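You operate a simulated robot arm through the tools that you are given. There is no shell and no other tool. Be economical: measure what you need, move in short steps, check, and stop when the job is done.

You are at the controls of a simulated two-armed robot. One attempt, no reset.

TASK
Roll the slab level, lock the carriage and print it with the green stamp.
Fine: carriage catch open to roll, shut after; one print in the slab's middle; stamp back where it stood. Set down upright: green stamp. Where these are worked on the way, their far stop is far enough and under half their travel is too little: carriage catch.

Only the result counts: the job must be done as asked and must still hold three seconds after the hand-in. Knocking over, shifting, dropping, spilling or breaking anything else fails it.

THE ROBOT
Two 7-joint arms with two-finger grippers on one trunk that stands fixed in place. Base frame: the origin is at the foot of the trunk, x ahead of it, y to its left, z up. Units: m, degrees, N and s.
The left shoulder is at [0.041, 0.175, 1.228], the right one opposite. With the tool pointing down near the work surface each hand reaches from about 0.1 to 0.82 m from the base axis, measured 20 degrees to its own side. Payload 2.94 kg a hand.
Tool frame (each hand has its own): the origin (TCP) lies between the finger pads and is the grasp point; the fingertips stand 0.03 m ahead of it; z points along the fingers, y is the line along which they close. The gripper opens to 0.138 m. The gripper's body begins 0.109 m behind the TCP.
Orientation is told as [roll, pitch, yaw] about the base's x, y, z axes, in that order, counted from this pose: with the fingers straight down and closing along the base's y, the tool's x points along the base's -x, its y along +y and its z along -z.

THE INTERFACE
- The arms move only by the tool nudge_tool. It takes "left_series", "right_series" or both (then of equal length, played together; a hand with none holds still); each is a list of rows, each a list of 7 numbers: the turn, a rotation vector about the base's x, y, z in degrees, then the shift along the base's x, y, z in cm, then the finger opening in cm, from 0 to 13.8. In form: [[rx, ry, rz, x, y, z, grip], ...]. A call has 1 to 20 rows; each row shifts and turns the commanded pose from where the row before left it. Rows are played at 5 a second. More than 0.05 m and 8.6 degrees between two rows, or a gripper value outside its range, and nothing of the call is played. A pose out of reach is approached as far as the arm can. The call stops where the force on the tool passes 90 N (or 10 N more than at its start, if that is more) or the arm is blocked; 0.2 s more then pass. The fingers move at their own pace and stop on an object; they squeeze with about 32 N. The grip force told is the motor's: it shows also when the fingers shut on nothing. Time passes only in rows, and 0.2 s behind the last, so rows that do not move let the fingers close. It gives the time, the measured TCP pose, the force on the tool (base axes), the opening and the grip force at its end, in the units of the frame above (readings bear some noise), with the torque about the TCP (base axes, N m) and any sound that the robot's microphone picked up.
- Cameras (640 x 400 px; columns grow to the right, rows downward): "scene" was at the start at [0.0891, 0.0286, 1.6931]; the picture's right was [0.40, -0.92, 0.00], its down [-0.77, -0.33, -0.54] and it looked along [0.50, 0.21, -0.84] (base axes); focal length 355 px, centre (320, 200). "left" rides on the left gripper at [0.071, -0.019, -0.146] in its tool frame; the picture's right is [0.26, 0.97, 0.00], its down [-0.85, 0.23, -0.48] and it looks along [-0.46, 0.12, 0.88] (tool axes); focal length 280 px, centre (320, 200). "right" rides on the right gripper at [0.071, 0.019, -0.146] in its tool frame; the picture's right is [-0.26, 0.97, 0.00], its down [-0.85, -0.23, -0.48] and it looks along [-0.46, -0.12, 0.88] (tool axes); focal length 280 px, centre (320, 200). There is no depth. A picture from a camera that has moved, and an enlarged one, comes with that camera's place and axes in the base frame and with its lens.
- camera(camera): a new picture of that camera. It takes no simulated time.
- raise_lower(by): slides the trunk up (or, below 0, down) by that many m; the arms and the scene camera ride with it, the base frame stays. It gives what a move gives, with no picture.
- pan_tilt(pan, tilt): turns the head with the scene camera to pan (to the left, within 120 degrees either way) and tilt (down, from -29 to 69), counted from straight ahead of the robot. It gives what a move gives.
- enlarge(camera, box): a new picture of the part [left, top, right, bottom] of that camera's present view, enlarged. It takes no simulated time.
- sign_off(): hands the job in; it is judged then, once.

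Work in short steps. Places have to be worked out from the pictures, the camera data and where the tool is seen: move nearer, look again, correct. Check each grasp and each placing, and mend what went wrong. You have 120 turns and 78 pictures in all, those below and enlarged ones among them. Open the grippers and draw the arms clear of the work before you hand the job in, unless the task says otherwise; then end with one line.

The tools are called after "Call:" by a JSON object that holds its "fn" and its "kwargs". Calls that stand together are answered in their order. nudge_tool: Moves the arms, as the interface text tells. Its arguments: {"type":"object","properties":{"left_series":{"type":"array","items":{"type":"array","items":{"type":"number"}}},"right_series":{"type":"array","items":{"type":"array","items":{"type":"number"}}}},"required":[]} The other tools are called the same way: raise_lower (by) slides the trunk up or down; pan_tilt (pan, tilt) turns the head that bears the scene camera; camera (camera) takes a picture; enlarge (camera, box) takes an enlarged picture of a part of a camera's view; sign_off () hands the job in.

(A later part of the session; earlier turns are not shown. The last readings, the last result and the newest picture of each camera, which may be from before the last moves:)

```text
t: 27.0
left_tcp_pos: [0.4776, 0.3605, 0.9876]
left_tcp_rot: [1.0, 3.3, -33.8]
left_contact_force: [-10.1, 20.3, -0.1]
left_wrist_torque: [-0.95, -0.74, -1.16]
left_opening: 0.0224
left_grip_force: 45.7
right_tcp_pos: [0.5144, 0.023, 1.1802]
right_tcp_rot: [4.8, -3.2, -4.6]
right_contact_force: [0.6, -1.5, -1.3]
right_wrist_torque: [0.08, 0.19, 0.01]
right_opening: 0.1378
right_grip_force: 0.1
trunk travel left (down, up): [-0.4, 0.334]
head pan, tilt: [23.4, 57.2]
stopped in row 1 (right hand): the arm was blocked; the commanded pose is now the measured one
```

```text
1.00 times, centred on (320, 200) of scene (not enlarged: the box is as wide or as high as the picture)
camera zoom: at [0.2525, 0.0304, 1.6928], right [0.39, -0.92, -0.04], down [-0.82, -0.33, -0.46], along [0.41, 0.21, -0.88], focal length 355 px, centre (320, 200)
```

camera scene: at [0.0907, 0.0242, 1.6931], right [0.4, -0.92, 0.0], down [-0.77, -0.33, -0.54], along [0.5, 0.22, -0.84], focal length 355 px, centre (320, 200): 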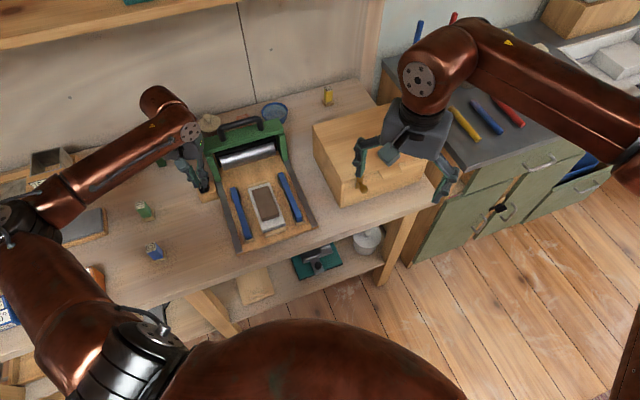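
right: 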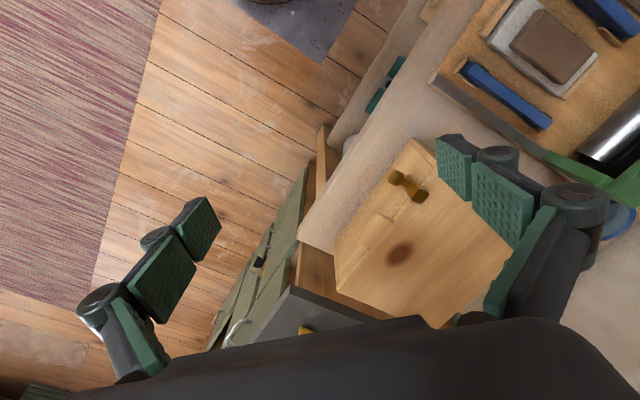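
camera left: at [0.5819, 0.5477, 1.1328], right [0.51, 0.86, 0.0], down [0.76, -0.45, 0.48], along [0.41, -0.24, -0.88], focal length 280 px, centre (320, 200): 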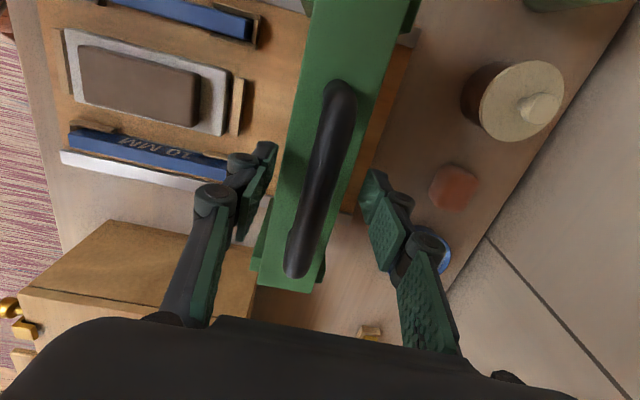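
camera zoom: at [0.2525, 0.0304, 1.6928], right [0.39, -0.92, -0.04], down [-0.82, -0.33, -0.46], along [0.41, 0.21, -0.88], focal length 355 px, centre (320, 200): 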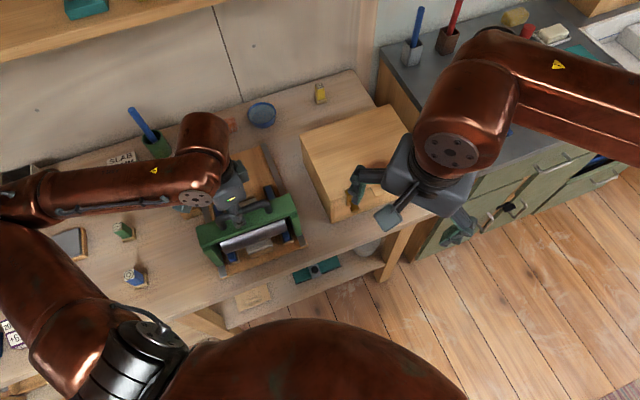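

The whole trunk is still tilting forward, and now only 20 N is on the hand. I press down lightly on the handle to prop it, and draw the right hand back to move mass rearward.

Call:
{"fn": "nudge_tool", "kwargs": {"left_series": [[0, 0, 0, 0.3, 0.3, -1.5, 0], [0, 0, 0, 0, 0, -1, 0]], "right_series": [[0, 0, 0, -4, -2, 0, 13.8], [0, 0, 0, -4, -2, 0, 13.8]]}}

Call:
{"fn": "camera", "kwargs": {"camera": "scene"}}

```text
t: 27.3
left_tcp_pos: [0.4571, 0.3635, 0.9935]
left_tcp_rot: [-6.0, -1.8, -23.8]
left_contact_force: [71.7, -36.7, 67.1]
left_wrist_torque: [-4.58, -3.56, -3.58]
left_opening: 0.0275
left_grip_force: 42.9
right_tcp_pos: [0.4146, 0.0267, 1.2284]
right_tcp_rot: [6.8, -10.1, 0.0]
right_contact_force: [1.0, -1.1, -1.2]
right_wrist_torque: [0.02, 0.3, 0.04]
right_opening: 0.1378
right_grip_force: 0.1
trunk travel left (down, up): [-0.4, 0.334]
head pan, tilt: [23.4, 57.2]
stopped in row 1 (left hand): the arm was blocked; the commanded pose is now the measured one
```

```text
41 pictures are left
camera scene: at [0.2452, 0.0306, 1.6936], right [0.39, -0.92, -0.04], down [-0.82, -0.33, -0.47], along [0.42, 0.21, -0.88], focal length 355 px, centre (320, 200)
```

scene: 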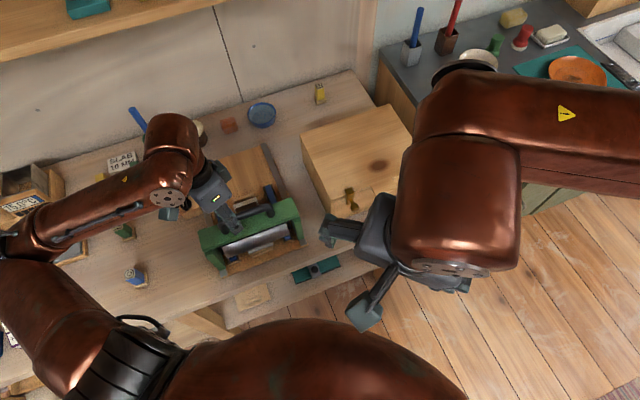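

The lean has stopped growing (camera x 0.2525 → 0.245) with the hand propping. I hold briefly to see whether it settles back.

Call:
{"fn": "nudge_tool", "kwargs": {"left_series": [[0, 0, 0, 0, 0, 0, 0]]}}

Call:
{"fn": "camera", "kwargs": {"camera": "scene"}}

```text
t: 27.6
left_tcp_pos: [0.499, 0.4009, 1.1035]
left_tcp_rot: [4.7, -16.1, -17.7]
left_contact_force: [0.8, 2.1, -4.6]
left_wrist_torque: [-0.18, 0.03, -0.02]
left_opening: 0.0001
left_grip_force: 28.3
right_tcp_pos: [0.3228, 0.0234, 1.242]
right_tcp_rot: [5.1, -13.9, 7.4]
right_contact_force: [-0.7, 1.3, 3.0]
right_wrist_torque: [-0.09, 0.01, -0.01]
right_opening: 0.138
right_grip_force: 0.0
trunk travel left (down, up): [-0.4, 0.334]
head pan, tilt: [23.4, 57.2]
stopped in row 1 (left hand): the force on the tool passed its limit at 162 N (the readings are from after the stop); the commanded pose is now the measured one
```

```text
40 pictures are left
camera scene: at [0.2461, 0.0353, 1.6951], right [0.4, -0.92, -0.03], down [-0.82, -0.34, -0.47], along [0.42, 0.21, -0.88], focal length 355 px, centre (320, 200)
```

scene: 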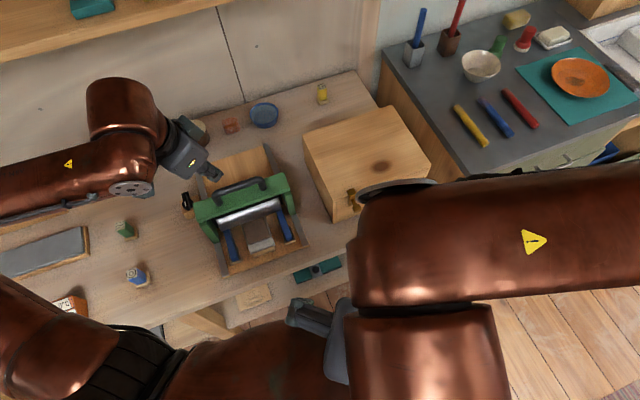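

The left hand slipped off the handle and is free. The carriage stands mid-way and nothing else looks disturbed. I wait a few rows to let the robot settle.

Call:
{"fn": "nudge_tool", "kwargs": {"left_series": [[0, 0, 0, 0, 0, 0, 3], [0, 0, 0, 0, 0, 0, 3], [0, 0, 0, 0, 0, 0, 3]]}}

Call:
{"fn": "camera", "kwargs": {"camera": "scene"}}

```text
t: 27.9
left_tcp_pos: [0.3694, 0.4298, 1.0403]
left_tcp_rot: [-3.2, -7.6, -8.6]
left_contact_force: [-2.2, 75.5, 37.8]
left_wrist_torque: [-8.05, 0.7, -1.05]
left_opening: 0.0248
left_grip_force: 0.1
right_tcp_pos: [0.2231, 0.0127, 1.263]
right_tcp_rot: [4.6, -22.1, 3.9]
right_contact_force: [369.5, -101.9, 113.9]
right_wrist_torque: [11.0, 57.78, 16.83]
right_opening: 0.138
right_grip_force: 0.0
trunk travel left (down, up): [-0.4, 0.334]
head pan, tilt: [23.4, 57.2]
stopped in row 1 (left hand): the arm was blocked; the commanded pose is now the measured one
```

```text
39 pictures are left
camera scene: at [0.1384, 0.039, 1.7018], right [0.4, -0.92, -0.01], down [-0.79, -0.34, -0.52], along [0.47, 0.21, -0.86], focal length 355 px, centre (320, 200)
```

scene: 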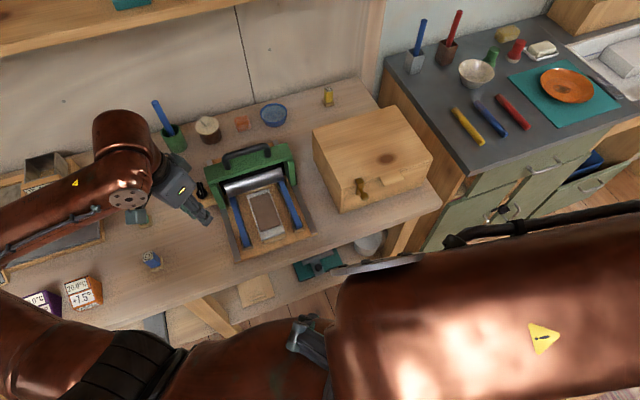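

The trunk is swinging back upright, and the right hand bumped the robot's own body. I keep holding to let the motion die out.

Call:
{"fn": "nudge_tool", "kwargs": {"left_series": [[0, 0, 0, 0, 0, 0, 3]], "right_series": [[0, 0, 0, 0, 0, 0, 6]]}}

Call:
{"fn": "nudge_tool", "kwargs": {"left_series": [[0, 0, 0, 0, 0, 0, 3]], "right_series": [[0, 0, 0, 0, 0, 0, 6]]}}

Call:
{"fn": "camera", "kwargs": {"camera": "scene"}}

```text
t: 28.2
left_tcp_pos: [0.2673, 0.3709, 1.0032]
left_tcp_rot: [-17.3, -6.8, -9.2]
left_contact_force: [13.1, -12.1, 21.3]
left_wrist_torque: [2.68, 1.63, -0.43]
left_opening: 0.0301
left_grip_force: 0.1
right_tcp_pos: [0.1459, 0.0042, 1.2683]
right_tcp_rot: [5.5, -27.0, 2.1]
right_contact_force: [200.1, -21.7, 66.9]
right_wrist_torque: [1.86, 30.45, 4.9]
right_opening: 0.1158
right_grip_force: 1.4
trunk travel left (down, up): [-0.4, 0.334]
head pan, tilt: [23.4, 57.2]
stopped in row 1 (right hand): the force on the tool passed its limit at 454 N (the readings are from after the stop); the commanded pose is now the measured one
```

```text
t: 28.5
left_tcp_pos: [0.3291, 0.369, 0.953]
left_tcp_rot: [-18.0, 2.9, -9.5]
left_contact_force: [2.1, 3.1, 5.3]
left_wrist_torque: [0.05, 0.28, -0.1]
left_opening: 0.0299
left_grip_force: 0.2
right_tcp_pos: [0.227, -0.0002, 1.2401]
right_tcp_rot: [4.5, -21.2, 4.1]
right_contact_force: [1.0, 0.5, -2.2]
right_wrist_torque: [-0.07, 0.11, -0.03]
right_opening: 0.0842
right_grip_force: 0.2
trunk travel left (down, up): [-0.4, 0.334]
head pan, tilt: [23.4, 57.2]
stopped in row 1 (left hand): the arm was blocked; the commanded pose is now the measured one
```

```text
38 pictures are left
camera scene: at [0.1215, 0.0278, 1.6918], right [0.39, -0.92, -0.01], down [-0.78, -0.33, -0.53], along [0.48, 0.21, -0.85], focal length 355 px, centre (320, 200)
```

scene: 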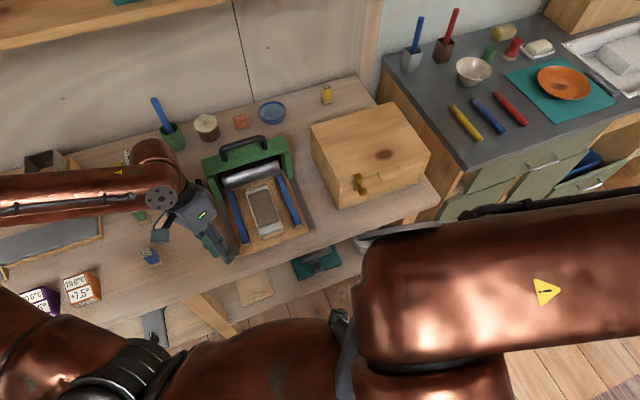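

The trunk is nearly upright again, but the left hand is drifting down. I command it up and keep the right hand clear of the body.

Call:
{"fn": "nudge_tool", "kwargs": {"left_series": [[0, 0, 0, 0, 0, 4, 3], [0, 0, 0, 0, 0, 3, 3]], "right_series": [[0, 0, 0, 1, 0, 0, 6], [0, 0, 0, 1, 0, 0, 6]]}}

Call:
{"fn": "nudge_tool", "kwargs": {"left_series": [[0, 0, 0, 0, 0, 0, 3]], "right_series": [[0, 0, 0, 0, 0, 0, 6]]}}

```text
t: 28.9
left_tcp_pos: [0.3401, 0.3986, 0.9879]
left_tcp_rot: [-16.1, 0.6, -5.3]
left_contact_force: [1.3, 0.8, 1.2]
left_wrist_torque: [-0.04, 0.13, -0.04]
left_opening: 0.0302
left_grip_force: 0.1
right_tcp_pos: [0.2648, -0.0326, 1.2432]
right_tcp_rot: [0.2, -19.1, -3.8]
right_contact_force: [387.8, -85.6, 91.5]
right_wrist_torque: [12.59, 59.58, 1.73]
right_opening: 0.06
right_grip_force: 0.1
trunk travel left (down, up): [-0.4, 0.334]
head pan, tilt: [23.4, 57.2]
stopped in row 1 (right hand): the force on the tool passed its limit at 182 N (the readings are from after the stop); the commanded pose is now the measured one
```

```text
t: 29.1
left_tcp_pos: [0.2923, 0.4405, 1.0055]
left_tcp_rot: [-13.6, -4.3, -1.0]
left_contact_force: [7.1, 4.4, 1.2]
left_wrist_torque: [-0.42, 0.71, -0.15]
left_opening: 0.03
left_grip_force: 0.0
right_tcp_pos: [0.2156, -0.0562, 1.2483]
right_tcp_rot: [-1.8, -22.1, -11.6]
right_contact_force: [387.8, -51.2, 64.3]
right_wrist_torque: [9.14, 52.28, -13.07]
right_opening: 0.0599
right_grip_force: 0.0
trunk travel left (down, up): [-0.4, 0.334]
head pan, tilt: [23.4, 57.2]
stopped in row 1 (right hand): the force on the tool passed its limit at 426 N (the readings are from after the stop); the commanded pose is now the measured one
```

The right hand is pressing against the trunk itself with about 390 N, which keeps disturbing things. I drive it outward, forward and to the right.

Call:
{"fn": "nudge_tool", "kwargs": {"left_series": [[0, 0, 0, 0, 0, 2, 3], [0, 0, 0, 0, 0, 0, 3]], "right_series": [[0, 0, 0, 4.5, -2, 0, 6], [0, 0, 0, 4.5, -2, 0, 6]]}}

Call:
{"fn": "camera", "kwargs": {"camera": "scene"}}

```text
t: 29.5
left_tcp_pos: [0.2358, 0.4336, 1.0185]
left_tcp_rot: [-16.0, -6.4, -0.5]
left_contact_force: [2.5, 1.4, 2.3]
left_wrist_torque: [-0.1, 0.39, -0.11]
left_opening: 0.0298
left_grip_force: 0.1
left hand out of reach, approached as far as the arm can: row 1
right_tcp_pos: [0.1476, -0.0434, 1.2617]
right_tcp_rot: [2.1, -27.1, -8.6]
right_contact_force: [65.4, -29.4, 40.8]
right_wrist_torque: [4.3, 12.88, 2.13]
right_opening: 0.0601
right_grip_force: 0.3
trunk travel left (down, up): [-0.4, 0.334]
head pan, tilt: [23.4, 57.2]
stopped in row 1 (left hand): the arm was blocked; the commanded pose is now the measured one
```

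```text
37 pictures are left
camera scene: at [0.0374, 0.0264, 1.6993], right [0.4, -0.92, 0.01], down [-0.75, -0.33, -0.56], along [0.52, 0.22, -0.82], focal length 355 px, centre (320, 200)
```

scene: 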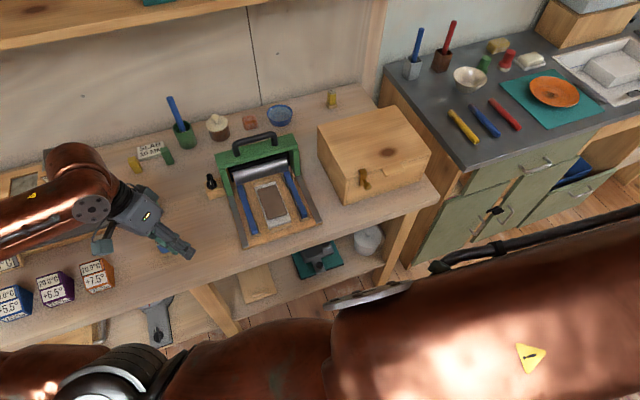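

The trunk now rocks slightly backward, so it is rocking on its base. I give only hold commands so the motion damps.

Call:
{"fn": "nudge_tool", "kwargs": {"left_series": [[0, 0, 0, 0, 0, 0, 3], [0, 0, 0, 0, 0, 0, 3]]}}

Call:
{"fn": "nudge_tool", "kwargs": {"left_series": [[0, 0, 0, 0, 0, 0, 3], [0, 0, 0, 0, 0, 0, 3]]}}

Call:
{"fn": "nudge_tool", "kwargs": {"left_series": [[0, 0, 0, 0, 0, 0, 3], [0, 0, 0, 0, 0, 0, 3]]}}

```text
t: 30.0
left_tcp_pos: [0.2785, 0.4436, 1.0069]
left_tcp_rot: [-16.2, -3.9, 0.3]
left_contact_force: [-0.4, 1.3, 0.7]
left_wrist_torque: [-0.17, -0.03, -0.04]
left_opening: 0.0301
left_grip_force: 0.2
right_tcp_pos: [0.2268, -0.0602, 1.2485]
right_tcp_rot: [-0.8, -22.8, -13.2]
right_contact_force: [274.7, -130.6, 63.7]
right_wrist_torque: [17.77, 39.25, 3.69]
right_opening: 0.06
right_grip_force: 0.1
trunk travel left (down, up): [-0.4, 0.334]
head pan, tilt: [23.4, 57.2]
stopped in row 2 (right hand): the force on the tool passed its limit at 166 N (the readings are from after the stop); the commanded pose is now the measured one
```

```text
t: 30.6
left_tcp_pos: [0.2775, 0.4373, 1.0037]
left_tcp_rot: [-16.5, -3.7, -1.2]
left_contact_force: [1.5, 0.5, -1.2]
left_wrist_torque: [-0.05, 0.21, -0.08]
left_opening: 0.0299
left_grip_force: 0.1
right_tcp_pos: [0.1999, -0.0438, 1.2482]
right_tcp_rot: [0.4, -24.4, -8.0]
right_contact_force: [3.2, 0.6, -2.1]
right_wrist_torque: [-0.04, 0.23, -0.07]
right_opening: 0.0601
right_grip_force: 0.0
trunk travel left (down, up): [-0.4, 0.334]
head pan, tilt: [23.4, 57.2]
```

```text
t: 31.0
left_tcp_pos: [0.2513, 0.4371, 1.0092]
left_tcp_rot: [-16.8, -4.7, -1.3]
left_contact_force: [1.1, -0.4, -0.3]
left_wrist_torque: [0.02, 0.11, -0.01]
left_opening: 0.03
left_grip_force: 0.1
right_tcp_pos: [0.1932, -0.058, 1.2514]
right_tcp_rot: [-0.2, -25.0, -11.8]
right_contact_force: [139.8, -102.2, 11.6]
right_wrist_torque: [11.36, 16.5, 8.43]
right_opening: 0.0597
right_grip_force: 0.0
trunk travel left (down, up): [-0.4, 0.334]
head pan, tilt: [23.4, 57.2]
stopped in row 1 (right hand): the force on the tool passed its limit at 125 N (the readings are from after the stop); the commanded pose is now the measured one
```

It is damping, but the right hand keeps tapping the trunk. I move it away gently along +x.

Call:
{"fn": "nudge_tool", "kwargs": {"right_series": [[0, 0, 0, 2, -0.5, 0, 6], [0, 0, 0, 2, -0.5, 0, 6]]}}

Call:
{"fn": "nudge_tool", "kwargs": {"right_series": [[0, 0, 0, 2, -0.5, 0, 6], [0, 0, 0, 2, -0.5, 0, 6]]}}

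Call:
{"fn": "nudge_tool", "kwargs": {"right_series": [[0, 0, 0, 2, -0.5, 0, 6], [0, 0, 0, 2, -0.5, 0, 6]]}}

```text
t: 31.6
left_tcp_pos: [0.2634, 0.4357, 1.0071]
left_tcp_rot: [-15.7, -4.9, -0.5]
left_contact_force: [0.0, 0.6, 0.6]
left_wrist_torque: [-0.07, 0.1, -0.01]
left_opening: 0.0297
left_grip_force: 0.0
right_tcp_pos: [0.2329, -0.0585, 1.2535]
right_tcp_rot: [0.4, -25.1, -9.4]
right_contact_force: [1.3, -0.6, 0.4]
right_wrist_torque: [0.03, 0.12, 0.02]
right_opening: 0.0597
right_grip_force: 0.0
trunk travel left (down, up): [-0.4, 0.334]
head pan, tilt: [23.4, 57.2]
```

```text
t: 32.2
left_tcp_pos: [0.2528, 0.4323, 1.007]
left_tcp_rot: [-15.9, -5.3, -1.1]
left_contact_force: [-0.8, 0.8, -0.4]
left_wrist_torque: [0.0, -0.06, -0.03]
left_opening: 0.03
left_grip_force: 0.0
right_tcp_pos: [0.2609, -0.0692, 1.2533]
right_tcp_rot: [0.4, -25.7, -9.4]
right_contact_force: [-1.1, 0.0, 1.0]
right_wrist_torque: [-0.01, -0.09, -0.02]
right_opening: 0.06
right_grip_force: 0.0
trunk travel left (down, up): [-0.4, 0.334]
head pan, tilt: [23.4, 57.2]
```

```text
t: 32.8
left_tcp_pos: [0.2525, 0.432, 1.0077]
left_tcp_rot: [-15.8, -5.1, -1.1]
left_contact_force: [-0.3, 0.2, -0.2]
left_wrist_torque: [-0.01, -0.06, 0.03]
left_opening: 0.03
left_grip_force: 0.0
right_tcp_pos: [0.3019, -0.0795, 1.2536]
right_tcp_rot: [0.4, -25.7, -9.4]
right_contact_force: [-0.8, 0.2, 0.7]
right_wrist_torque: [0.0, -0.05, -0.01]
right_opening: 0.0601
right_grip_force: 0.1
trunk travel left (down, up): [-0.4, 0.334]
head pan, tilt: [23.4, 57.2]
```

Everything is settled again. I move the right hand a bit further out, then survey the scene for damage.

Call:
{"fn": "nudge_tool", "kwargs": {"right_series": [[0, 5, 0, 2.5, -1, 0, 6], [0, 5, 0, 2.5, -1, 0, 6], [0, 5, 0, 2.5, -1, 0, 6], [0, 5, 0, 2.5, -1, 0, 6], [0, 5, 0, 0, 0, 0, 6], [0, 0, 0, 0, 0, 0, 6]]}}

Call:
{"fn": "camera", "kwargs": {"camera": "scene"}}

Call:
{"fn": "enlarge", "kwargs": {"camera": "scene", "box": [190, 90, 330, 250]}}

```text
t: 34.2
left_tcp_pos: [0.2531, 0.4321, 1.0088]
left_tcp_rot: [-15.8, -5.2, -1.2]
left_contact_force: [0.5, -0.7, -0.1]
left_wrist_torque: [0.05, 0.02, -0.01]
left_opening: 0.0298
left_grip_force: 0.1
right_tcp_pos: [0.4042, -0.12, 1.2537]
right_tcp_rot: [-3.4, -0.8, -8.4]
right_contact_force: [0.4, -0.2, 0.3]
right_wrist_torque: [0.06, 0.03, 0.05]
right_opening: 0.0598
right_grip_force: 0.1
trunk travel left (down, up): [-0.4, 0.334]
head pan, tilt: [23.4, 57.2]
```

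```text
36 pictures are left
camera scene: at [0.0888, 0.0278, 1.6932], right [0.4, -0.92, 0.0], down [-0.77, -0.33, -0.54], along [0.5, 0.21, -0.84], focal length 355 px, centre (320, 200)
```

scene: 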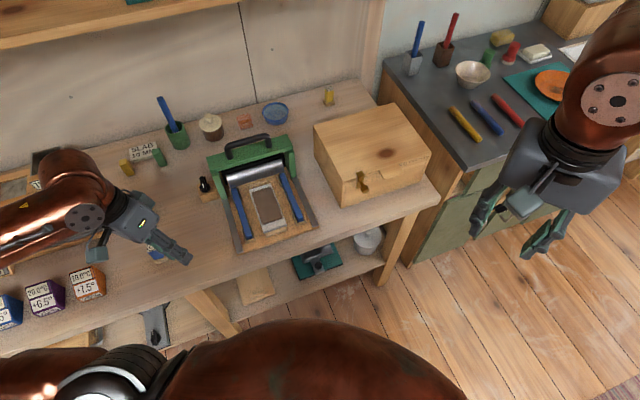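

```text
2.50 times, centred on (260, 170) of scene
camera zoom: at [0.0888, 0.0278, 1.6932], right [0.4, -0.92, 0.0], down [-0.77, -0.33, -0.54], along [0.5, 0.21, -0.84], focal length 887 px, centre (470, 275)
```

zoom: 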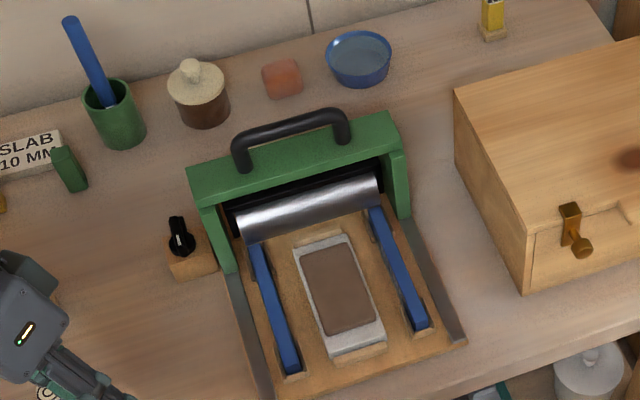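

The robot is upright again, nothing on the bench looks displaced, and the slab now looks spread and flat in its tray. The carriage stands about 7 cm short of home. I raise the left hand, square it up, and check the stamps it was hiding.

Call:
{"fn": "nudge_tool", "kwargs": {"left_series": [[0, 0, 1.2, 0, 0, 3, 3], [0, 5.2, 0, 0, 0, 3, 3], [5.3, 0, 0, 0, 0, 2, 3], [5.3, 0, 0, 0, 0, 2, 3], [5.2, 0, 0, 0, 0, 0, 3], [0, 0, -7.5, 2, 0, 0, 0], [0, 0, -7.5, 3, 0, 0, 0], [0, 0, -7.5, 4, 0, 0, 0], [0, 0, -7.5, 4, 0, 0, 0], [0, 0, -7.5, 4, 0, 0, 0], [0, 0, -7.5, 4, 0, 0, 0], [0, 0, 0, 3, 0, 0, 0], [0, 0, 0, 0, 0, 0, 0]]}}

Call:
{"fn": "camera", "kwargs": {"camera": "left"}}

Call:
{"fn": "enlarge", "kwargs": {"camera": "scene", "box": [20, 100, 270, 290]}}

```text
t: 37.0
left_tcp_pos: [0.5076, 0.4463, 1.1168]
left_tcp_rot: [0.0, 0.0, -44.9]
left_contact_force: [0.3, -0.7, 0.3]
left_wrist_torque: [0.01, -0.02, -0.04]
left_opening: 0.0
left_grip_force: 28.5
left hand out of reach, approached as far as the arm can: row 1, 5
right_tcp_pos: [0.4044, -0.1196, 1.2534]
right_tcp_rot: [-3.4, -0.9, -8.4]
right_contact_force: [-0.8, -0.4, -0.5]
right_wrist_torque: [-0.02, 0.0, -0.01]
right_opening: 0.0603
right_grip_force: 0.1
trunk travel left (down, up): [-0.4, 0.334]
head pan, tilt: [23.4, 57.2]
```

```text
34 pictures are left
camera left: at [0.4443, 0.4826, 1.2622], right [0.5, 0.87, 0.0], down [0.76, -0.44, 0.48], along [0.41, -0.24, -0.88], focal length 280 px, centre (320, 200)
```

left: 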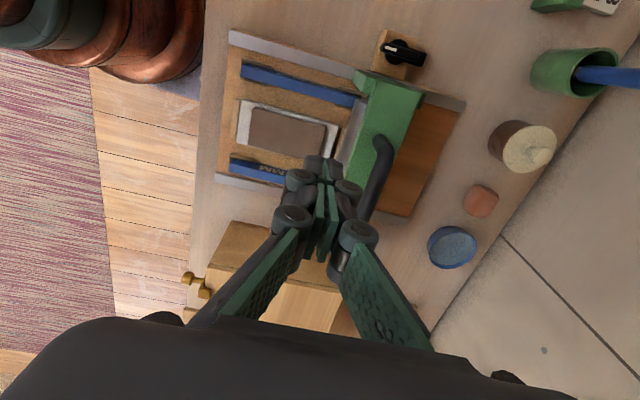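

```text
2.11 times, centred on (145, 195) of scene
camera zoom: at [0.0882, 0.0285, 1.6932], right [0.4, -0.92, 0.0], down [-0.77, -0.33, -0.54], along [0.5, 0.21, -0.84], focal length 747 px, centre (688, 210)
```

zoom: 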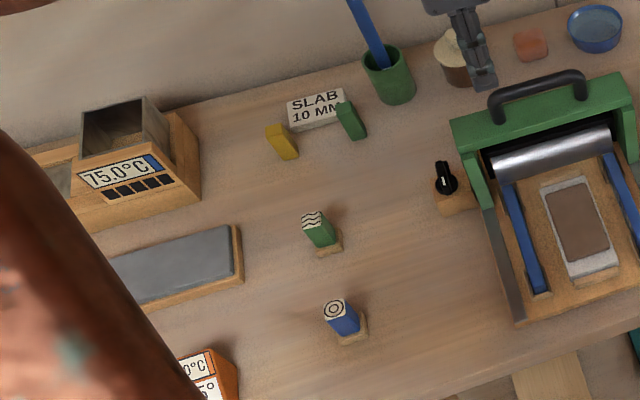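

Both stamps stand undisturbed and the handle is near (0.59, 0.462). I lower closed fingers just in front of the handle and push it gently home.

Call:
{"fn": "nudge_tool", "kwargs": {"left_series": [[0, 0, 0, 2.2, -0.8, 0, 0], [0, 0, 0, 2.2, -0.8, 0, 0], [0, 0, 0, 0, 0, -4, 0], [0, 0, 0, 0, 0, -4, 0], [0, 0, 0, 0, 0, -4.5, 0], [0, 0, 0, 0, 0, 0, 0]]}}

Call:
{"fn": "camera", "kwargs": {"camera": "left"}}

```text
t: 38.4
left_tcp_pos: [0.5499, 0.4286, 0.9899]
left_tcp_rot: [0.0, 0.0, -44.9]
left_contact_force: [0.5, -0.5, -0.6]
left_wrist_torque: [0.01, -0.02, 0.03]
left_opening: 0.0001
left_grip_force: 28.4
right_tcp_pos: [0.4036, -0.1204, 1.2536]
right_tcp_rot: [-3.5, -0.9, -8.4]
right_contact_force: [-0.7, -0.2, 1.0]
right_wrist_torque: [-0.03, -0.02, 0.0]
right_opening: 0.0603
right_grip_force: 0.1
trunk travel left (down, up): [-0.4, 0.334]
head pan, tilt: [23.4, 57.2]
```

```text
32 pictures are left
camera left: at [0.4873, 0.4639, 1.1358], right [0.5, 0.87, 0.0], down [0.76, -0.44, 0.48], along [0.41, -0.24, -0.88], focal length 280 px, centre (320, 200)
```

left: 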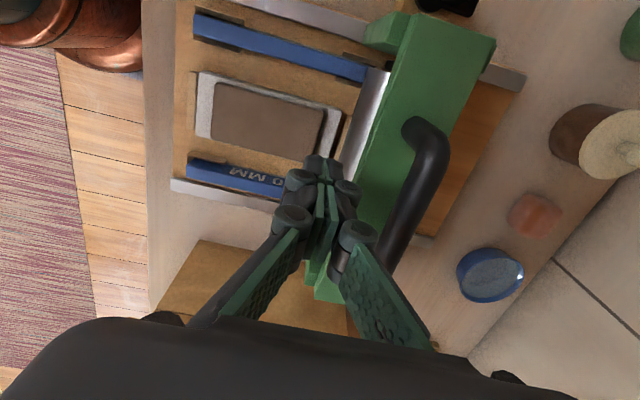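

I push along +u with 1 cm rows.

Call:
{"fn": "nudge_tool", "kwargs": {"left_series": [[0, 0, 0, 0.71, 0.7, 0, 0], [0, 0, 0, 0.71, 0.7, 0, 0], [0, 0, 0, 0.71, 0.7, 0, 0], [0, 0, 0, 0.71, 0.7, 0, 0], [0, 0, 0, 0.71, 0.7, 0, 0], [0, 0, 0, 0.71, 0.7, 0, 0], [0, 0, 0, 0.71, 0.7, 0, 0], [0, 0, 0, 0.71, 0.7, 0, 0], [0, 0, 0, 0.71, 0.7, 0, 0], [0, 0, 0, 0, 0, 0, 0]]}}

Call:
{"fn": "enlarge", "kwargs": {"camera": "scene", "box": [180, 80, 340, 260]}}

```text
t: 40.6
left_tcp_pos: [0.6046, 0.4934, 0.9941]
left_tcp_rot: [0.0, 0.0, -45.0]
left_contact_force: [-0.9, -1.5, 0.3]
left_wrist_torque: [-0.02, 0.01, -0.02]
left_opening: 0.0001
left_grip_force: 28.4
left hand out of reach, approached as far as the arm can: row 8, 9
right_tcp_pos: [0.4046, -0.1204, 1.2528]
right_tcp_rot: [-3.5, -0.9, -8.4]
right_contact_force: [-0.7, -0.2, -0.2]
right_wrist_torque: [0.0, 0.03, -0.02]
right_opening: 0.0598
right_grip_force: 0.0
trunk travel left (down, up): [-0.4, 0.334]
head pan, tilt: [23.4, 57.2]
```

```text
2.22 times, centred on (260, 170) of scene
camera zoom: at [0.0891, 0.0278, 1.6931], right [0.4, -0.92, 0.0], down [-0.77, -0.33, -0.54], along [0.5, 0.21, -0.84], focal length 788 px, centre (453, 267)
```

zoom: 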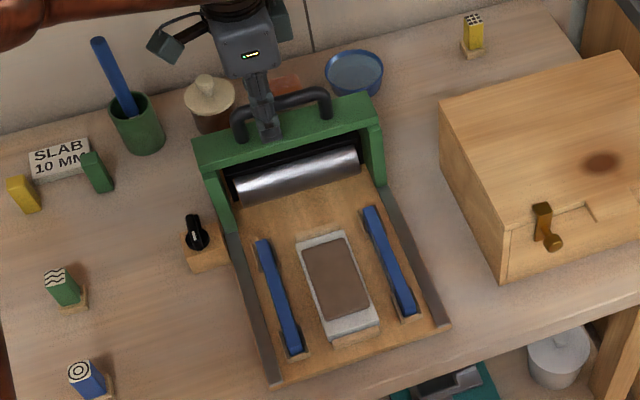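

The carriage is about 1.5–2 cm from home, but the arm reports reach limits in its present posture. I try the same push with the wrist yawed differently.

Call:
{"fn": "nudge_tool", "kwargs": {"left_series": [[0, 0, 0, -0.7, -0.7, 0, 0], [0, 0, 8, 0, 0, 0, 0], [0, 0, 8, 0, 0, 0, 0], [0, 0, 8, 0, 0, 0, 0], [0, 0, 0, 0.71, 0.7, 0, 0], [0, 0, 0, 0.71, 0.7, 0, 0], [0, 0, 0, 0.71, 0.7, 0, 0], [0, 0, 0, 0, 0, 0, 0]]}}

```text
t: 42.4
left_tcp_pos: [0.6043, 0.5059, 0.9994]
left_tcp_rot: [0.0, 0.1, -21.0]
left_contact_force: [-0.3, 0.4, -0.6]
left_wrist_torque: [-0.02, -0.03, 0.01]
left_opening: 0.0
left_grip_force: 28.5
left hand out of reach, approached as far as the arm can: row 6, 7
right_tcp_pos: [0.4034, -0.1187, 1.2536]
right_tcp_rot: [-3.5, -0.9, -8.4]
right_contact_force: [-0.1, 0.3, 0.4]
right_wrist_torque: [0.03, 0.01, -0.01]
right_opening: 0.0601
right_grip_force: 0.1
trunk travel left (down, up): [-0.4, 0.334]
head pan, tilt: [23.4, 57.2]
```

Still limited. I'll look at the arm's posture.

Call:
{"fn": "camera", "kwargs": {"camera": "scene"}}

```text
30 pictures are left
camera scene: at [0.089, 0.0279, 1.6932], right [0.4, -0.92, 0.0], down [-0.77, -0.33, -0.54], along [0.5, 0.21, -0.84], focal length 355 px, centre (320, 200)
```

scene: 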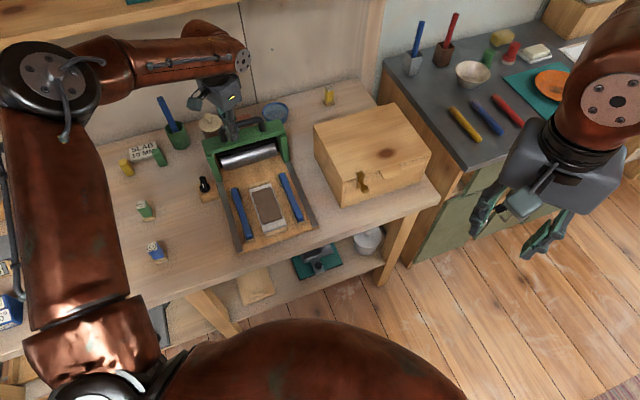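

The elbow sits high in this posture. I tilt the fingers outward, so the wrist stays nearer while the tips reach farther, then push again.

Call:
{"fn": "nudge_tool", "kwargs": {"left_series": [[5.6, -5.7, 0, -0.7, -0.7, 0, 0], [5.6, -5.7, 0, 0, 0, -0.5, 0], [5.6, -5.7, 0, 0, 0, -0.5, 0], [0, 0, 0, 0.71, 0.7, 0, 0], [0, 0, 0, 0.71, 0.7, 0, 0], [0, 0, 0, 0.71, 0.7, 0, 0], [0, 0, 0, 0, 0, 0, 0]]}}

Call:
{"fn": "enlarge", "kwargs": {"camera": "scene", "box": [180, 80, 340, 260]}}

```text
t: 44.0
left_tcp_pos: [0.6096, 0.5098, 0.9883]
left_tcp_rot: [21.3, -9.2, -23.0]
left_contact_force: [-52.4, -50.5, -9.2]
left_wrist_torque: [0.02, 0.11, -0.19]
left_opening: 0.0001
left_grip_force: 28.2
right_tcp_pos: [0.3999, -0.1259, 1.2539]
right_tcp_rot: [-3.3, -1.1, -8.4]
right_contact_force: [0.0, -0.5, 0.7]
right_wrist_torque: [-0.02, 0.0, 0.01]
right_opening: 0.0599
right_grip_force: 0.1
trunk travel left (down, up): [-0.4, 0.334]
head pan, tilt: [23.4, 57.2]
```

```text
2.22 times, centred on (260, 170) of scene
camera zoom: at [0.0821, 0.0204, 1.6935], right [0.4, -0.92, 0.0], down [-0.77, -0.33, -0.55], along [0.5, 0.22, -0.84], focal length 788 px, centre (453, 267)
```

zoom: 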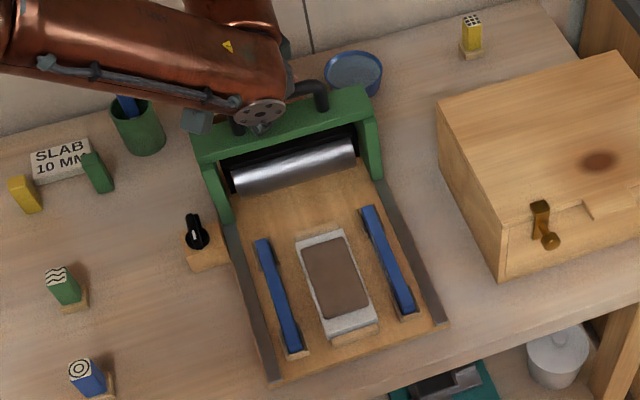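

That is the home stop: 73 N, and the picture matches the start. I back off right away, rise and return the hand upright.

Call:
{"fn": "nudge_tool", "kwargs": {"left_series": [[0, 0, 0, -1, -1, 0, 0], [0, 0, 0, -1.4, -1.4, 0, 0], [0, 0, 0, -1, -1, 2, 0], [0, 0, 0, 0, 0, 4, 0], [0, 0, 0, 0, 0, 4, 0], [-5.6, 5.7, 0, 0, 0, 0, 0], [-5.6, 5.7, 0, 0, 0, 0, 0], [-5.6, 5.7, 0, 0, 0, 0, 0], [0, 0, 0, 0, 0, 0, 0]]}}

Call:
{"fn": "enlarge", "kwargs": {"camera": "scene", "box": [180, 80, 340, 260]}}

```text
t: 46.0
left_tcp_pos: [0.585, 0.4857, 1.0903]
left_tcp_rot: [-0.1, 0.1, -21.2]
left_contact_force: [-0.7, -0.5, 0.4]
left_wrist_torque: [0.0, -0.07, -0.01]
left_opening: 0.0
left_grip_force: 27.9
right_tcp_pos: [0.403, -0.1211, 1.2542]
right_tcp_rot: [-3.5, -1.0, -8.4]
right_contact_force: [0.5, -0.1, 0.0]
right_wrist_torque: [0.02, -0.02, 0.02]
right_opening: 0.0598
right_grip_force: 0.1
trunk travel left (down, up): [-0.4, 0.334]
head pan, tilt: [23.4, 57.2]
```

```text
2.22 times, centred on (260, 170) of scene
camera zoom: at [0.0879, 0.0276, 1.6933], right [0.4, -0.92, 0.0], down [-0.77, -0.33, -0.54], along [0.5, 0.21, -0.84], focal length 788 px, centre (453, 267)
```

zoom: 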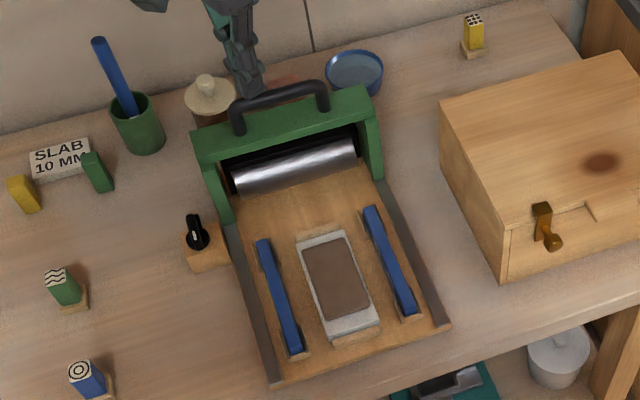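

The carriage is home as at the start. Now I return to the knob in the open orientation, above its bar at (0.4934, 0.5623) with yaw 47.

Call:
{"fn": "nudge_tool", "kwargs": {"left_series": [[0, 0, 7.6, -1, 0.8, 0, 3], [0, 0, 7.6, -1, 0.8, 0, 3], [0, 0, 7.6, -1, 0.9, 0, 3], [0, 0, 7.6, -1, 0.9, 0, 3], [0, 0, 7.6, -1, 0.9, 0, 3], [0, 0, 7.6, -1, 0.9, 0, 3], [0, 0, 7.6, -1, 0.9, -2, 3], [0, 0, 7.6, -1, 0.8, -4, 3], [0, 0, 7.6, -1.16, 0.76, -4, 3], [0, 0, 0, 0, 0, -4, 3], [0, 0, 0, 0, 0, 0, 3]]}}

Call:
{"fn": "camera", "kwargs": {"camera": "left"}}

```text
t: 48.4
left_tcp_pos: [0.4958, 0.5631, 0.9497]
left_tcp_rot: [-0.1, 0.0, 47.5]
left_contact_force: [0.1, -0.3, 0.6]
left_wrist_torque: [-0.02, -0.06, 0.06]
left_opening: 0.0299
left_grip_force: 0.1
right_tcp_pos: [0.403, -0.1196, 1.2535]
right_tcp_rot: [-3.5, -0.9, -8.4]
right_contact_force: [0.0, -0.4, 0.2]
right_wrist_torque: [0.01, -0.04, 0.01]
right_opening: 0.0601
right_grip_force: 0.0
trunk travel left (down, up): [-0.4, 0.334]
head pan, tilt: [23.4, 57.2]
```

```text
27 pictures are left
camera left: at [0.4611, 0.4968, 1.096], right [-0.89, 0.46, 0.0], down [0.4, 0.78, 0.48], along [0.22, 0.42, -0.88], focal length 280 px, centre (320, 200)
```

left: 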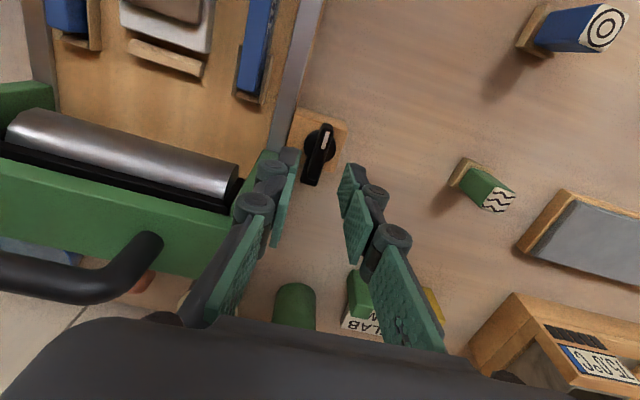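

The hand is aligned. I narrow the opening to 2.4 cm, descend to z ≈ 0.898 and close on the bar.

Call:
{"fn": "nudge_tool", "kwargs": {"left_series": [[0, 0, 0, -0.2, 0, 0, 2.4], [0, 0, 0, 0, 0, -2.5, 2.4], [0, 0, 0, 0, 0, -2.6, 2.4], [0, 0, 0, 0, 0, 0, 2.4], [0, 0, 0, 0, 0, 0, 0], [0, 0, 0, 0, 0, 0, 0], [0, 0, 0, 0, 0, 0, 0]]}}

Call:
{"fn": "enlarge", "kwargs": {"camera": "left", "box": [220, 80, 420, 220]}}

```text
t: 50.0
left_tcp_pos: [0.4919, 0.5613, 0.9002]
left_tcp_rot: [0.0, 0.0, 47.3]
left_contact_force: [-1.7, -1.6, 0.1]
left_wrist_torque: [0.05, 0.01, -0.82]
left_opening: 0.0114
left_grip_force: 39.1
right_tcp_pos: [0.4045, -0.1202, 1.2526]
right_tcp_rot: [-3.5, -0.9, -8.5]
right_contact_force: [0.4, -0.2, -0.5]
right_wrist_torque: [0.02, 0.0, 0.0]
right_opening: 0.06
right_grip_force: 0.1
trunk travel left (down, up): [-0.4, 0.334]
head pan, tilt: [23.4, 57.2]
```

```text
2.86 times, centred on (320, 150) of left
camera zoom: at [0.4585, 0.4965, 1.0443], right [-0.89, 0.46, 0.0], down [0.41, 0.78, 0.48], along [0.22, 0.42, -0.88], focal length 801 px, centre (320, 343)
```

zoom: 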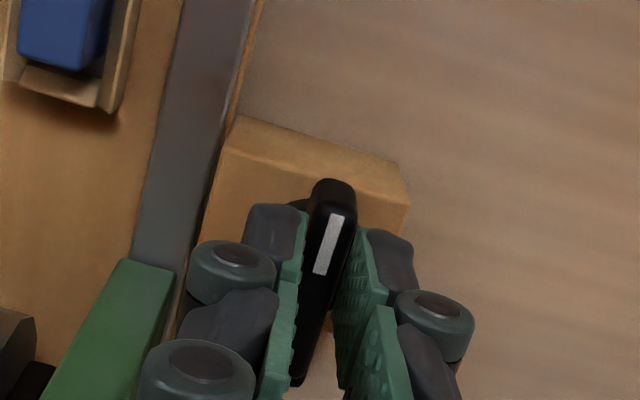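

The bar is gripped at 11.4 mm. I turn it clockwise along the arc in 7.5° rows, halfway first.

Call:
{"fn": "nudge_tool", "kwargs": {"left_series": [[0, 0, -7.5, -0.05, 0.09, 0, 0], [0, 0, -7.5, -0.05, 0.1, 0, 0], [0, 0, -7.5, -0.04, 0.1, 0, 0], [0, 0, -7.5, -0.04, 0.1, 0, 0], [0, 0, -7.5, -0.02, 0.1, 0, 0], [0, 0, -7.5, 0, 0.1, 0, 0], [0, 0, 0, 0, 0, 0, 0]]}}

```text
t: 51.6
left_tcp_pos: [0.4893, 0.567, 0.8988]
left_tcp_rot: [0.0, 0.0, 2.3]
left_contact_force: [-4.9, -8.9, 0.1]
left_wrist_torque: [-0.27, 1.16, -0.1]
left_opening: 0.0106
left_grip_force: 38.5
right_tcp_pos: [0.4039, -0.1203, 1.2529]
right_tcp_rot: [-3.5, -0.9, -8.4]
right_contact_force: [0.6, -0.7, 0.2]
right_wrist_torque: [0.0, -0.02, 0.0]
right_opening: 0.0604
right_grip_force: 0.0
trunk travel left (down, up): [-0.4, 0.334]
head pan, tilt: [23.4, 57.2]
```

It turns with low force. I continue to the closed stop.

Call:
{"fn": "nudge_tool", "kwargs": {"left_series": [[0, 0, -7.5, 0.02, 0.08, 0, 0], [0, 0, -7.5, 0.04, 0.08, 0, 0], [0, 0, -7.5, 0.04, 0.08, 0, 0], [0, 0, -7.5, 0.05, 0.08, 0, 0], [0, 0, -7.5, 0.05, 0.08, 0, 0], [0, 0, -7.5, 0.05, 0.08, 0, 0], [0, 0, -4, 0.02, 0.02, 0, 0], [0, 0, 0, 0, 0, 0, 0]]}}

Call:
{"fn": "enlarge", "kwargs": {"camera": "left", "box": [220, 80, 420, 220]}}

```text
t: 53.4
left_tcp_pos: [0.4914, 0.5732, 0.8987]
left_tcp_rot: [0.0, 0.1, -46.7]
left_contact_force: [-10.1, -7.4, -4.5]
left_wrist_torque: [0.1, 0.56, 0.92]
left_opening: 0.011
left_grip_force: 38.5
right_tcp_pos: [0.4036, -0.1197, 1.2527]
right_tcp_rot: [-3.4, -0.9, -8.4]
right_contact_force: [-0.5, -0.5, -1.0]
right_wrist_torque: [0.0, -0.01, 0.0]
right_opening: 0.0599
right_grip_force: 0.0
trunk travel left (down, up): [-0.4, 0.334]
head pan, tilt: [23.4, 57.2]
```

```text
2.86 times, centred on (320, 150) of left
camera zoom: at [0.4301, 0.6112, 1.0443], right [0.52, 0.85, 0.0], down [0.75, -0.46, 0.47], along [0.4, -0.25, -0.88], focal length 801 px, centre (320, 343)
```

zoom: 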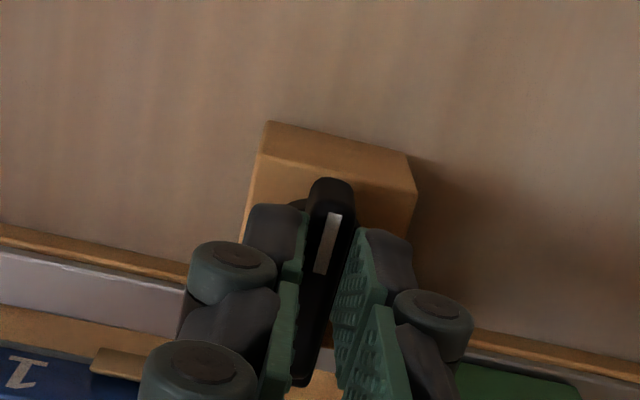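

The catch is shut at its stop. I release, rise, and move over the green stamp.

Call:
{"fn": "nudge_tool", "kwargs": {"left_series": [[0, 0, 0, 0, 0, 0, 3], [0, 0, 0, 0, 0, 0, 3], [0, 0, 0, 0, 0, 3, 3], [0, 0, 0, 0, 0, 4, 3], [0, 0, 0, 0, 0, 4, 5], [0, 0, 0, -2.5, 2, 2, 5], [0, 0, 0, -3, 2, 0, 5], [0, 0, 0, -3, 2, 0, 5], [0, 0, 0, -3.5, 2.5, 0, 5], [0, 0, 0, 0, 0, 0, 5]]}}

Call:
{"fn": "camera", "kwargs": {"camera": "left"}}

Call:
{"fn": "enlarge", "kwargs": {"camera": "scene", "box": [100, 130, 320, 260]}}

```text
t: 55.6
left_tcp_pos: [0.3719, 0.6572, 1.0252]
left_tcp_rot: [0.0, 0.2, -46.6]
left_contact_force: [-0.2, -0.2, -0.5]
left_wrist_torque: [0.01, 0.04, 0.0]
left_opening: 0.0499
left_grip_force: 0.0
right_tcp_pos: [0.4054, -0.1208, 1.2534]
right_tcp_rot: [-3.6, -0.8, -8.3]
right_contact_force: [0.2, 0.3, -0.2]
right_wrist_torque: [0.04, 0.05, -0.01]
right_opening: 0.0602
right_grip_force: 0.0
trunk travel left (down, up): [-0.4, 0.334]
head pan, tilt: [23.4, 57.2]
```

```text
24 pictures are left
camera left: at [0.3104, 0.6959, 1.171], right [0.52, 0.85, 0.0], down [0.75, -0.46, 0.47], along [0.4, -0.25, -0.88], focal length 280 px, centre (320, 200)
```

left: 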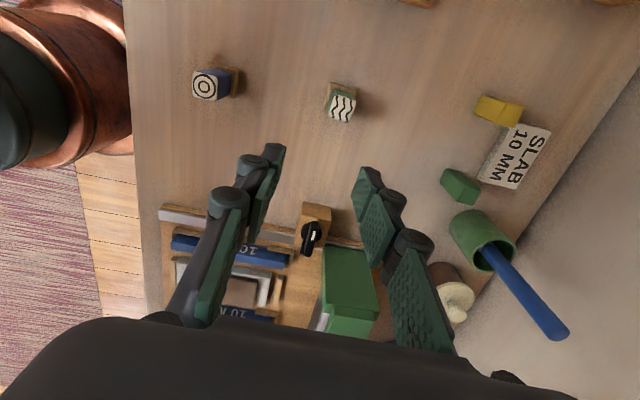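

```text
2.91 times, centred on (210, 195) of scene
camera zoom: at [0.09, 0.0267, 1.6931], right [0.4, -0.92, 0.0], down [-0.77, -0.33, -0.54], along [0.5, 0.21, -0.84], focal length 1032 px, centre (640, 214)
```

zoom: 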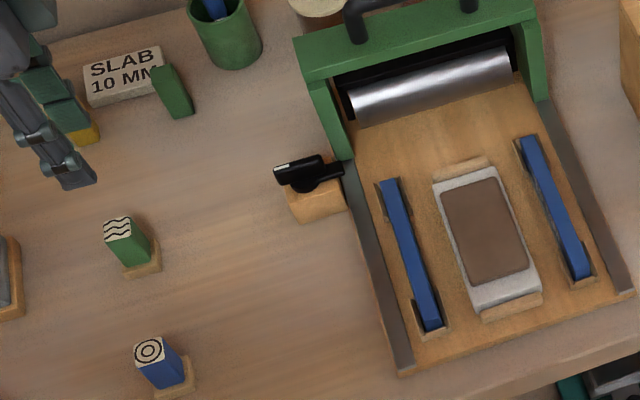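

The catch is shut with its tongue across the rail. Recomputed, the green stamp's top is about (0.367, 0.686, 0.858). I move above it and look closely.

Call:
{"fn": "nudge_tool", "kwargs": {"left_series": [[0, 0, 0, -0.25, 1.45, -3, 5], [0, 0, 0, -0.25, 1.45, -3, 5], [0, 0, 0, 0, 0, -3, 5], [0, 0, 0, 0, 0, 0, 5]]}}

Call:
{"fn": "enlarge", "kwargs": {"camera": "left", "box": [200, 60, 440, 240]}}

Call:
{"fn": "enlarge", "kwargs": {"camera": "scene", "box": [100, 150, 200, 240]}}

```text
t: 56.6
left_tcp_pos: [0.3679, 0.6898, 0.9371]
left_tcp_rot: [0.1, 0.1, -46.6]
left_contact_force: [0.1, -0.7, -0.7]
left_wrist_torque: [0.03, 0.03, 0.01]
left_opening: 0.05
left_grip_force: 0.0
right_tcp_pos: [0.4043, -0.12, 1.2537]
right_tcp_rot: [-3.4, -0.9, -8.3]
right_contact_force: [0.6, 0.6, -0.5]
right_wrist_torque: [-0.01, -0.01, 0.0]
right_opening: 0.0598
right_grip_force: 0.1
trunk travel left (down, up): [-0.4, 0.334]
head pan, tilt: [23.4, 57.2]
```

```text
2.22 times, centred on (320, 150) of left
camera zoom: at [0.3057, 0.7267, 1.0824], right [0.52, 0.85, 0.0], down [0.75, -0.46, 0.48], along [0.41, -0.25, -0.88], focal length 623 px, centre (320, 311)
```

zoom: 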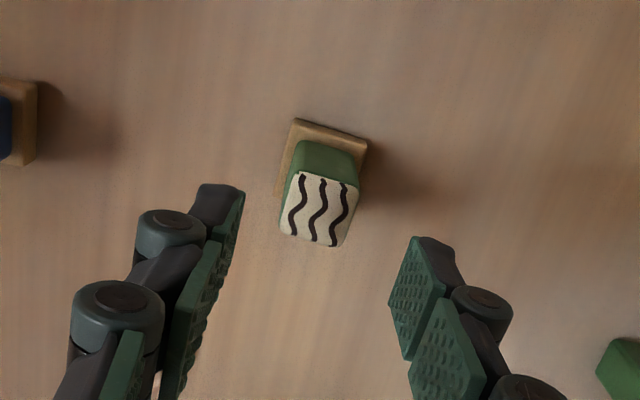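

```text
4.44 times, centred on (150, 195) of scene
camera zoom: at [0.0887, 0.0275, 1.6932], right [0.4, -0.92, 0.0], down [-0.77, -0.33, -0.54], along [0.5, 0.21, -0.84], focal length 1577 px, centre (1076, 222)
```

zoom: 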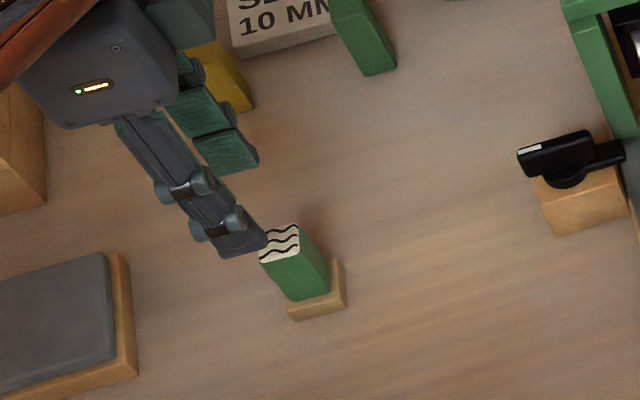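

The stamp is aligned with the fingers. I centre over it and descend to z ≈ 0.846, with the tips beside the green shank and above the plate.

Call:
{"fn": "nudge_tool", "kwargs": {"left_series": [[0, 0, 0, 0.4, -0.3, -3, 5], [0, 0, 0, 0, 0, -3, 5], [0, 0, 0, 0, 0, -2, 5], [0, 0, 0, 0, 0, -1.1, 5], [0, 0, 0, 0, 0, 0, 5]]}}

Call:
{"fn": "enlarge", "kwargs": {"camera": "left", "box": [200, 60, 440, 240]}}

Call:
{"fn": "enlarge", "kwargs": {"camera": "scene", "box": [110, 170, 190, 240]}}

```text
t: 57.8
left_tcp_pos: [0.3705, 0.6844, 0.8461]
left_tcp_rot: [0.0, 0.0, -46.6]
left_contact_force: [0.0, -0.6, 0.0]
left_wrist_torque: [-0.02, 0.02, 0.03]
left_opening: 0.0499
left_grip_force: 0.2
right_tcp_pos: [0.4035, -0.1193, 1.2547]
right_tcp_rot: [-3.5, -0.9, -8.4]
right_contact_force: [0.4, -2.0, 0.7]
right_wrist_torque: [0.0, -0.03, 0.0]
right_opening: 0.0598
right_grip_force: 0.0
trunk travel left (down, up): [-0.4, 0.334]
head pan, tilt: [23.4, 57.2]
```

```text
2.22 times, centred on (320, 150) of left
camera zoom: at [0.3098, 0.7228, 0.9927], right [0.52, 0.85, 0.0], down [0.75, -0.46, 0.48], along [0.41, -0.25, -0.88], focal length 623 px, centre (320, 311)
```

zoom: 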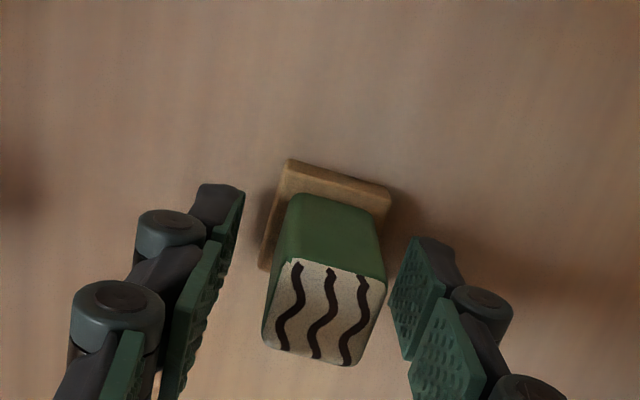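

```text
5.71 times, centred on (150, 205) of scene
camera zoom: at [0.089, 0.0279, 1.6932], right [0.4, -0.92, 0.0], down [-0.77, -0.33, -0.54], along [0.5, 0.21, -0.84], focal length 2027 px, centre (1291, 171)
```

zoom: 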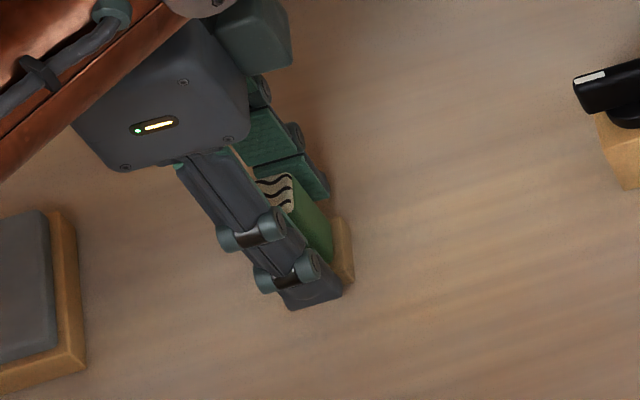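

It is well placed between the fingers, with the centre about 2.5 mm toward +u. I shift that much and close.

Call:
{"fn": "nudge_tool", "kwargs": {"left_series": [[0, 0, 0, 0.18, 0.18, 0, 5], [0, 0, 0, 0, 0, 0, 3], [0, 0, 0, 0, 0, 0, 1], [0, 0, 0, 0, 0, 0, 0.5], [0, 0, 0, 0, 0, 0, 0.5], [0, 0, 0, 0, 0, 0, 0.5]]}}

Call:
{"fn": "enlarge", "kwargs": {"camera": "left", "box": [200, 60, 440, 240]}}

```text
t: 59.2
left_tcp_pos: [0.3741, 0.6873, 0.8461]
left_tcp_rot: [-0.1, 0.1, -46.6]
left_contact_force: [0.8, 0.3, -0.2]
left_wrist_torque: [-0.02, -0.01, 0.0]
left_opening: 0.0249
left_grip_force: 32.0
right_tcp_pos: [0.4038, -0.1186, 1.253]
right_tcp_rot: [-3.6, -0.9, -8.5]
right_contact_force: [0.0, -0.1, 0.3]
right_wrist_torque: [-0.02, 0.02, 0.01]
right_opening: 0.0597
right_grip_force: 0.0
trunk travel left (down, up): [-0.4, 0.334]
head pan, tilt: [23.4, 57.2]
```

```text
2.22 times, centred on (320, 150) of left
camera zoom: at [0.3121, 0.7245, 0.9928], right [0.52, 0.85, 0.0], down [0.75, -0.46, 0.48], along [0.41, -0.25, -0.88], focal length 623 px, centre (320, 311)
```

zoom: 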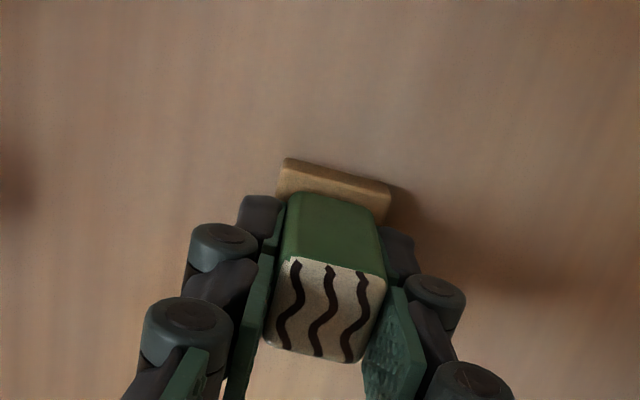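

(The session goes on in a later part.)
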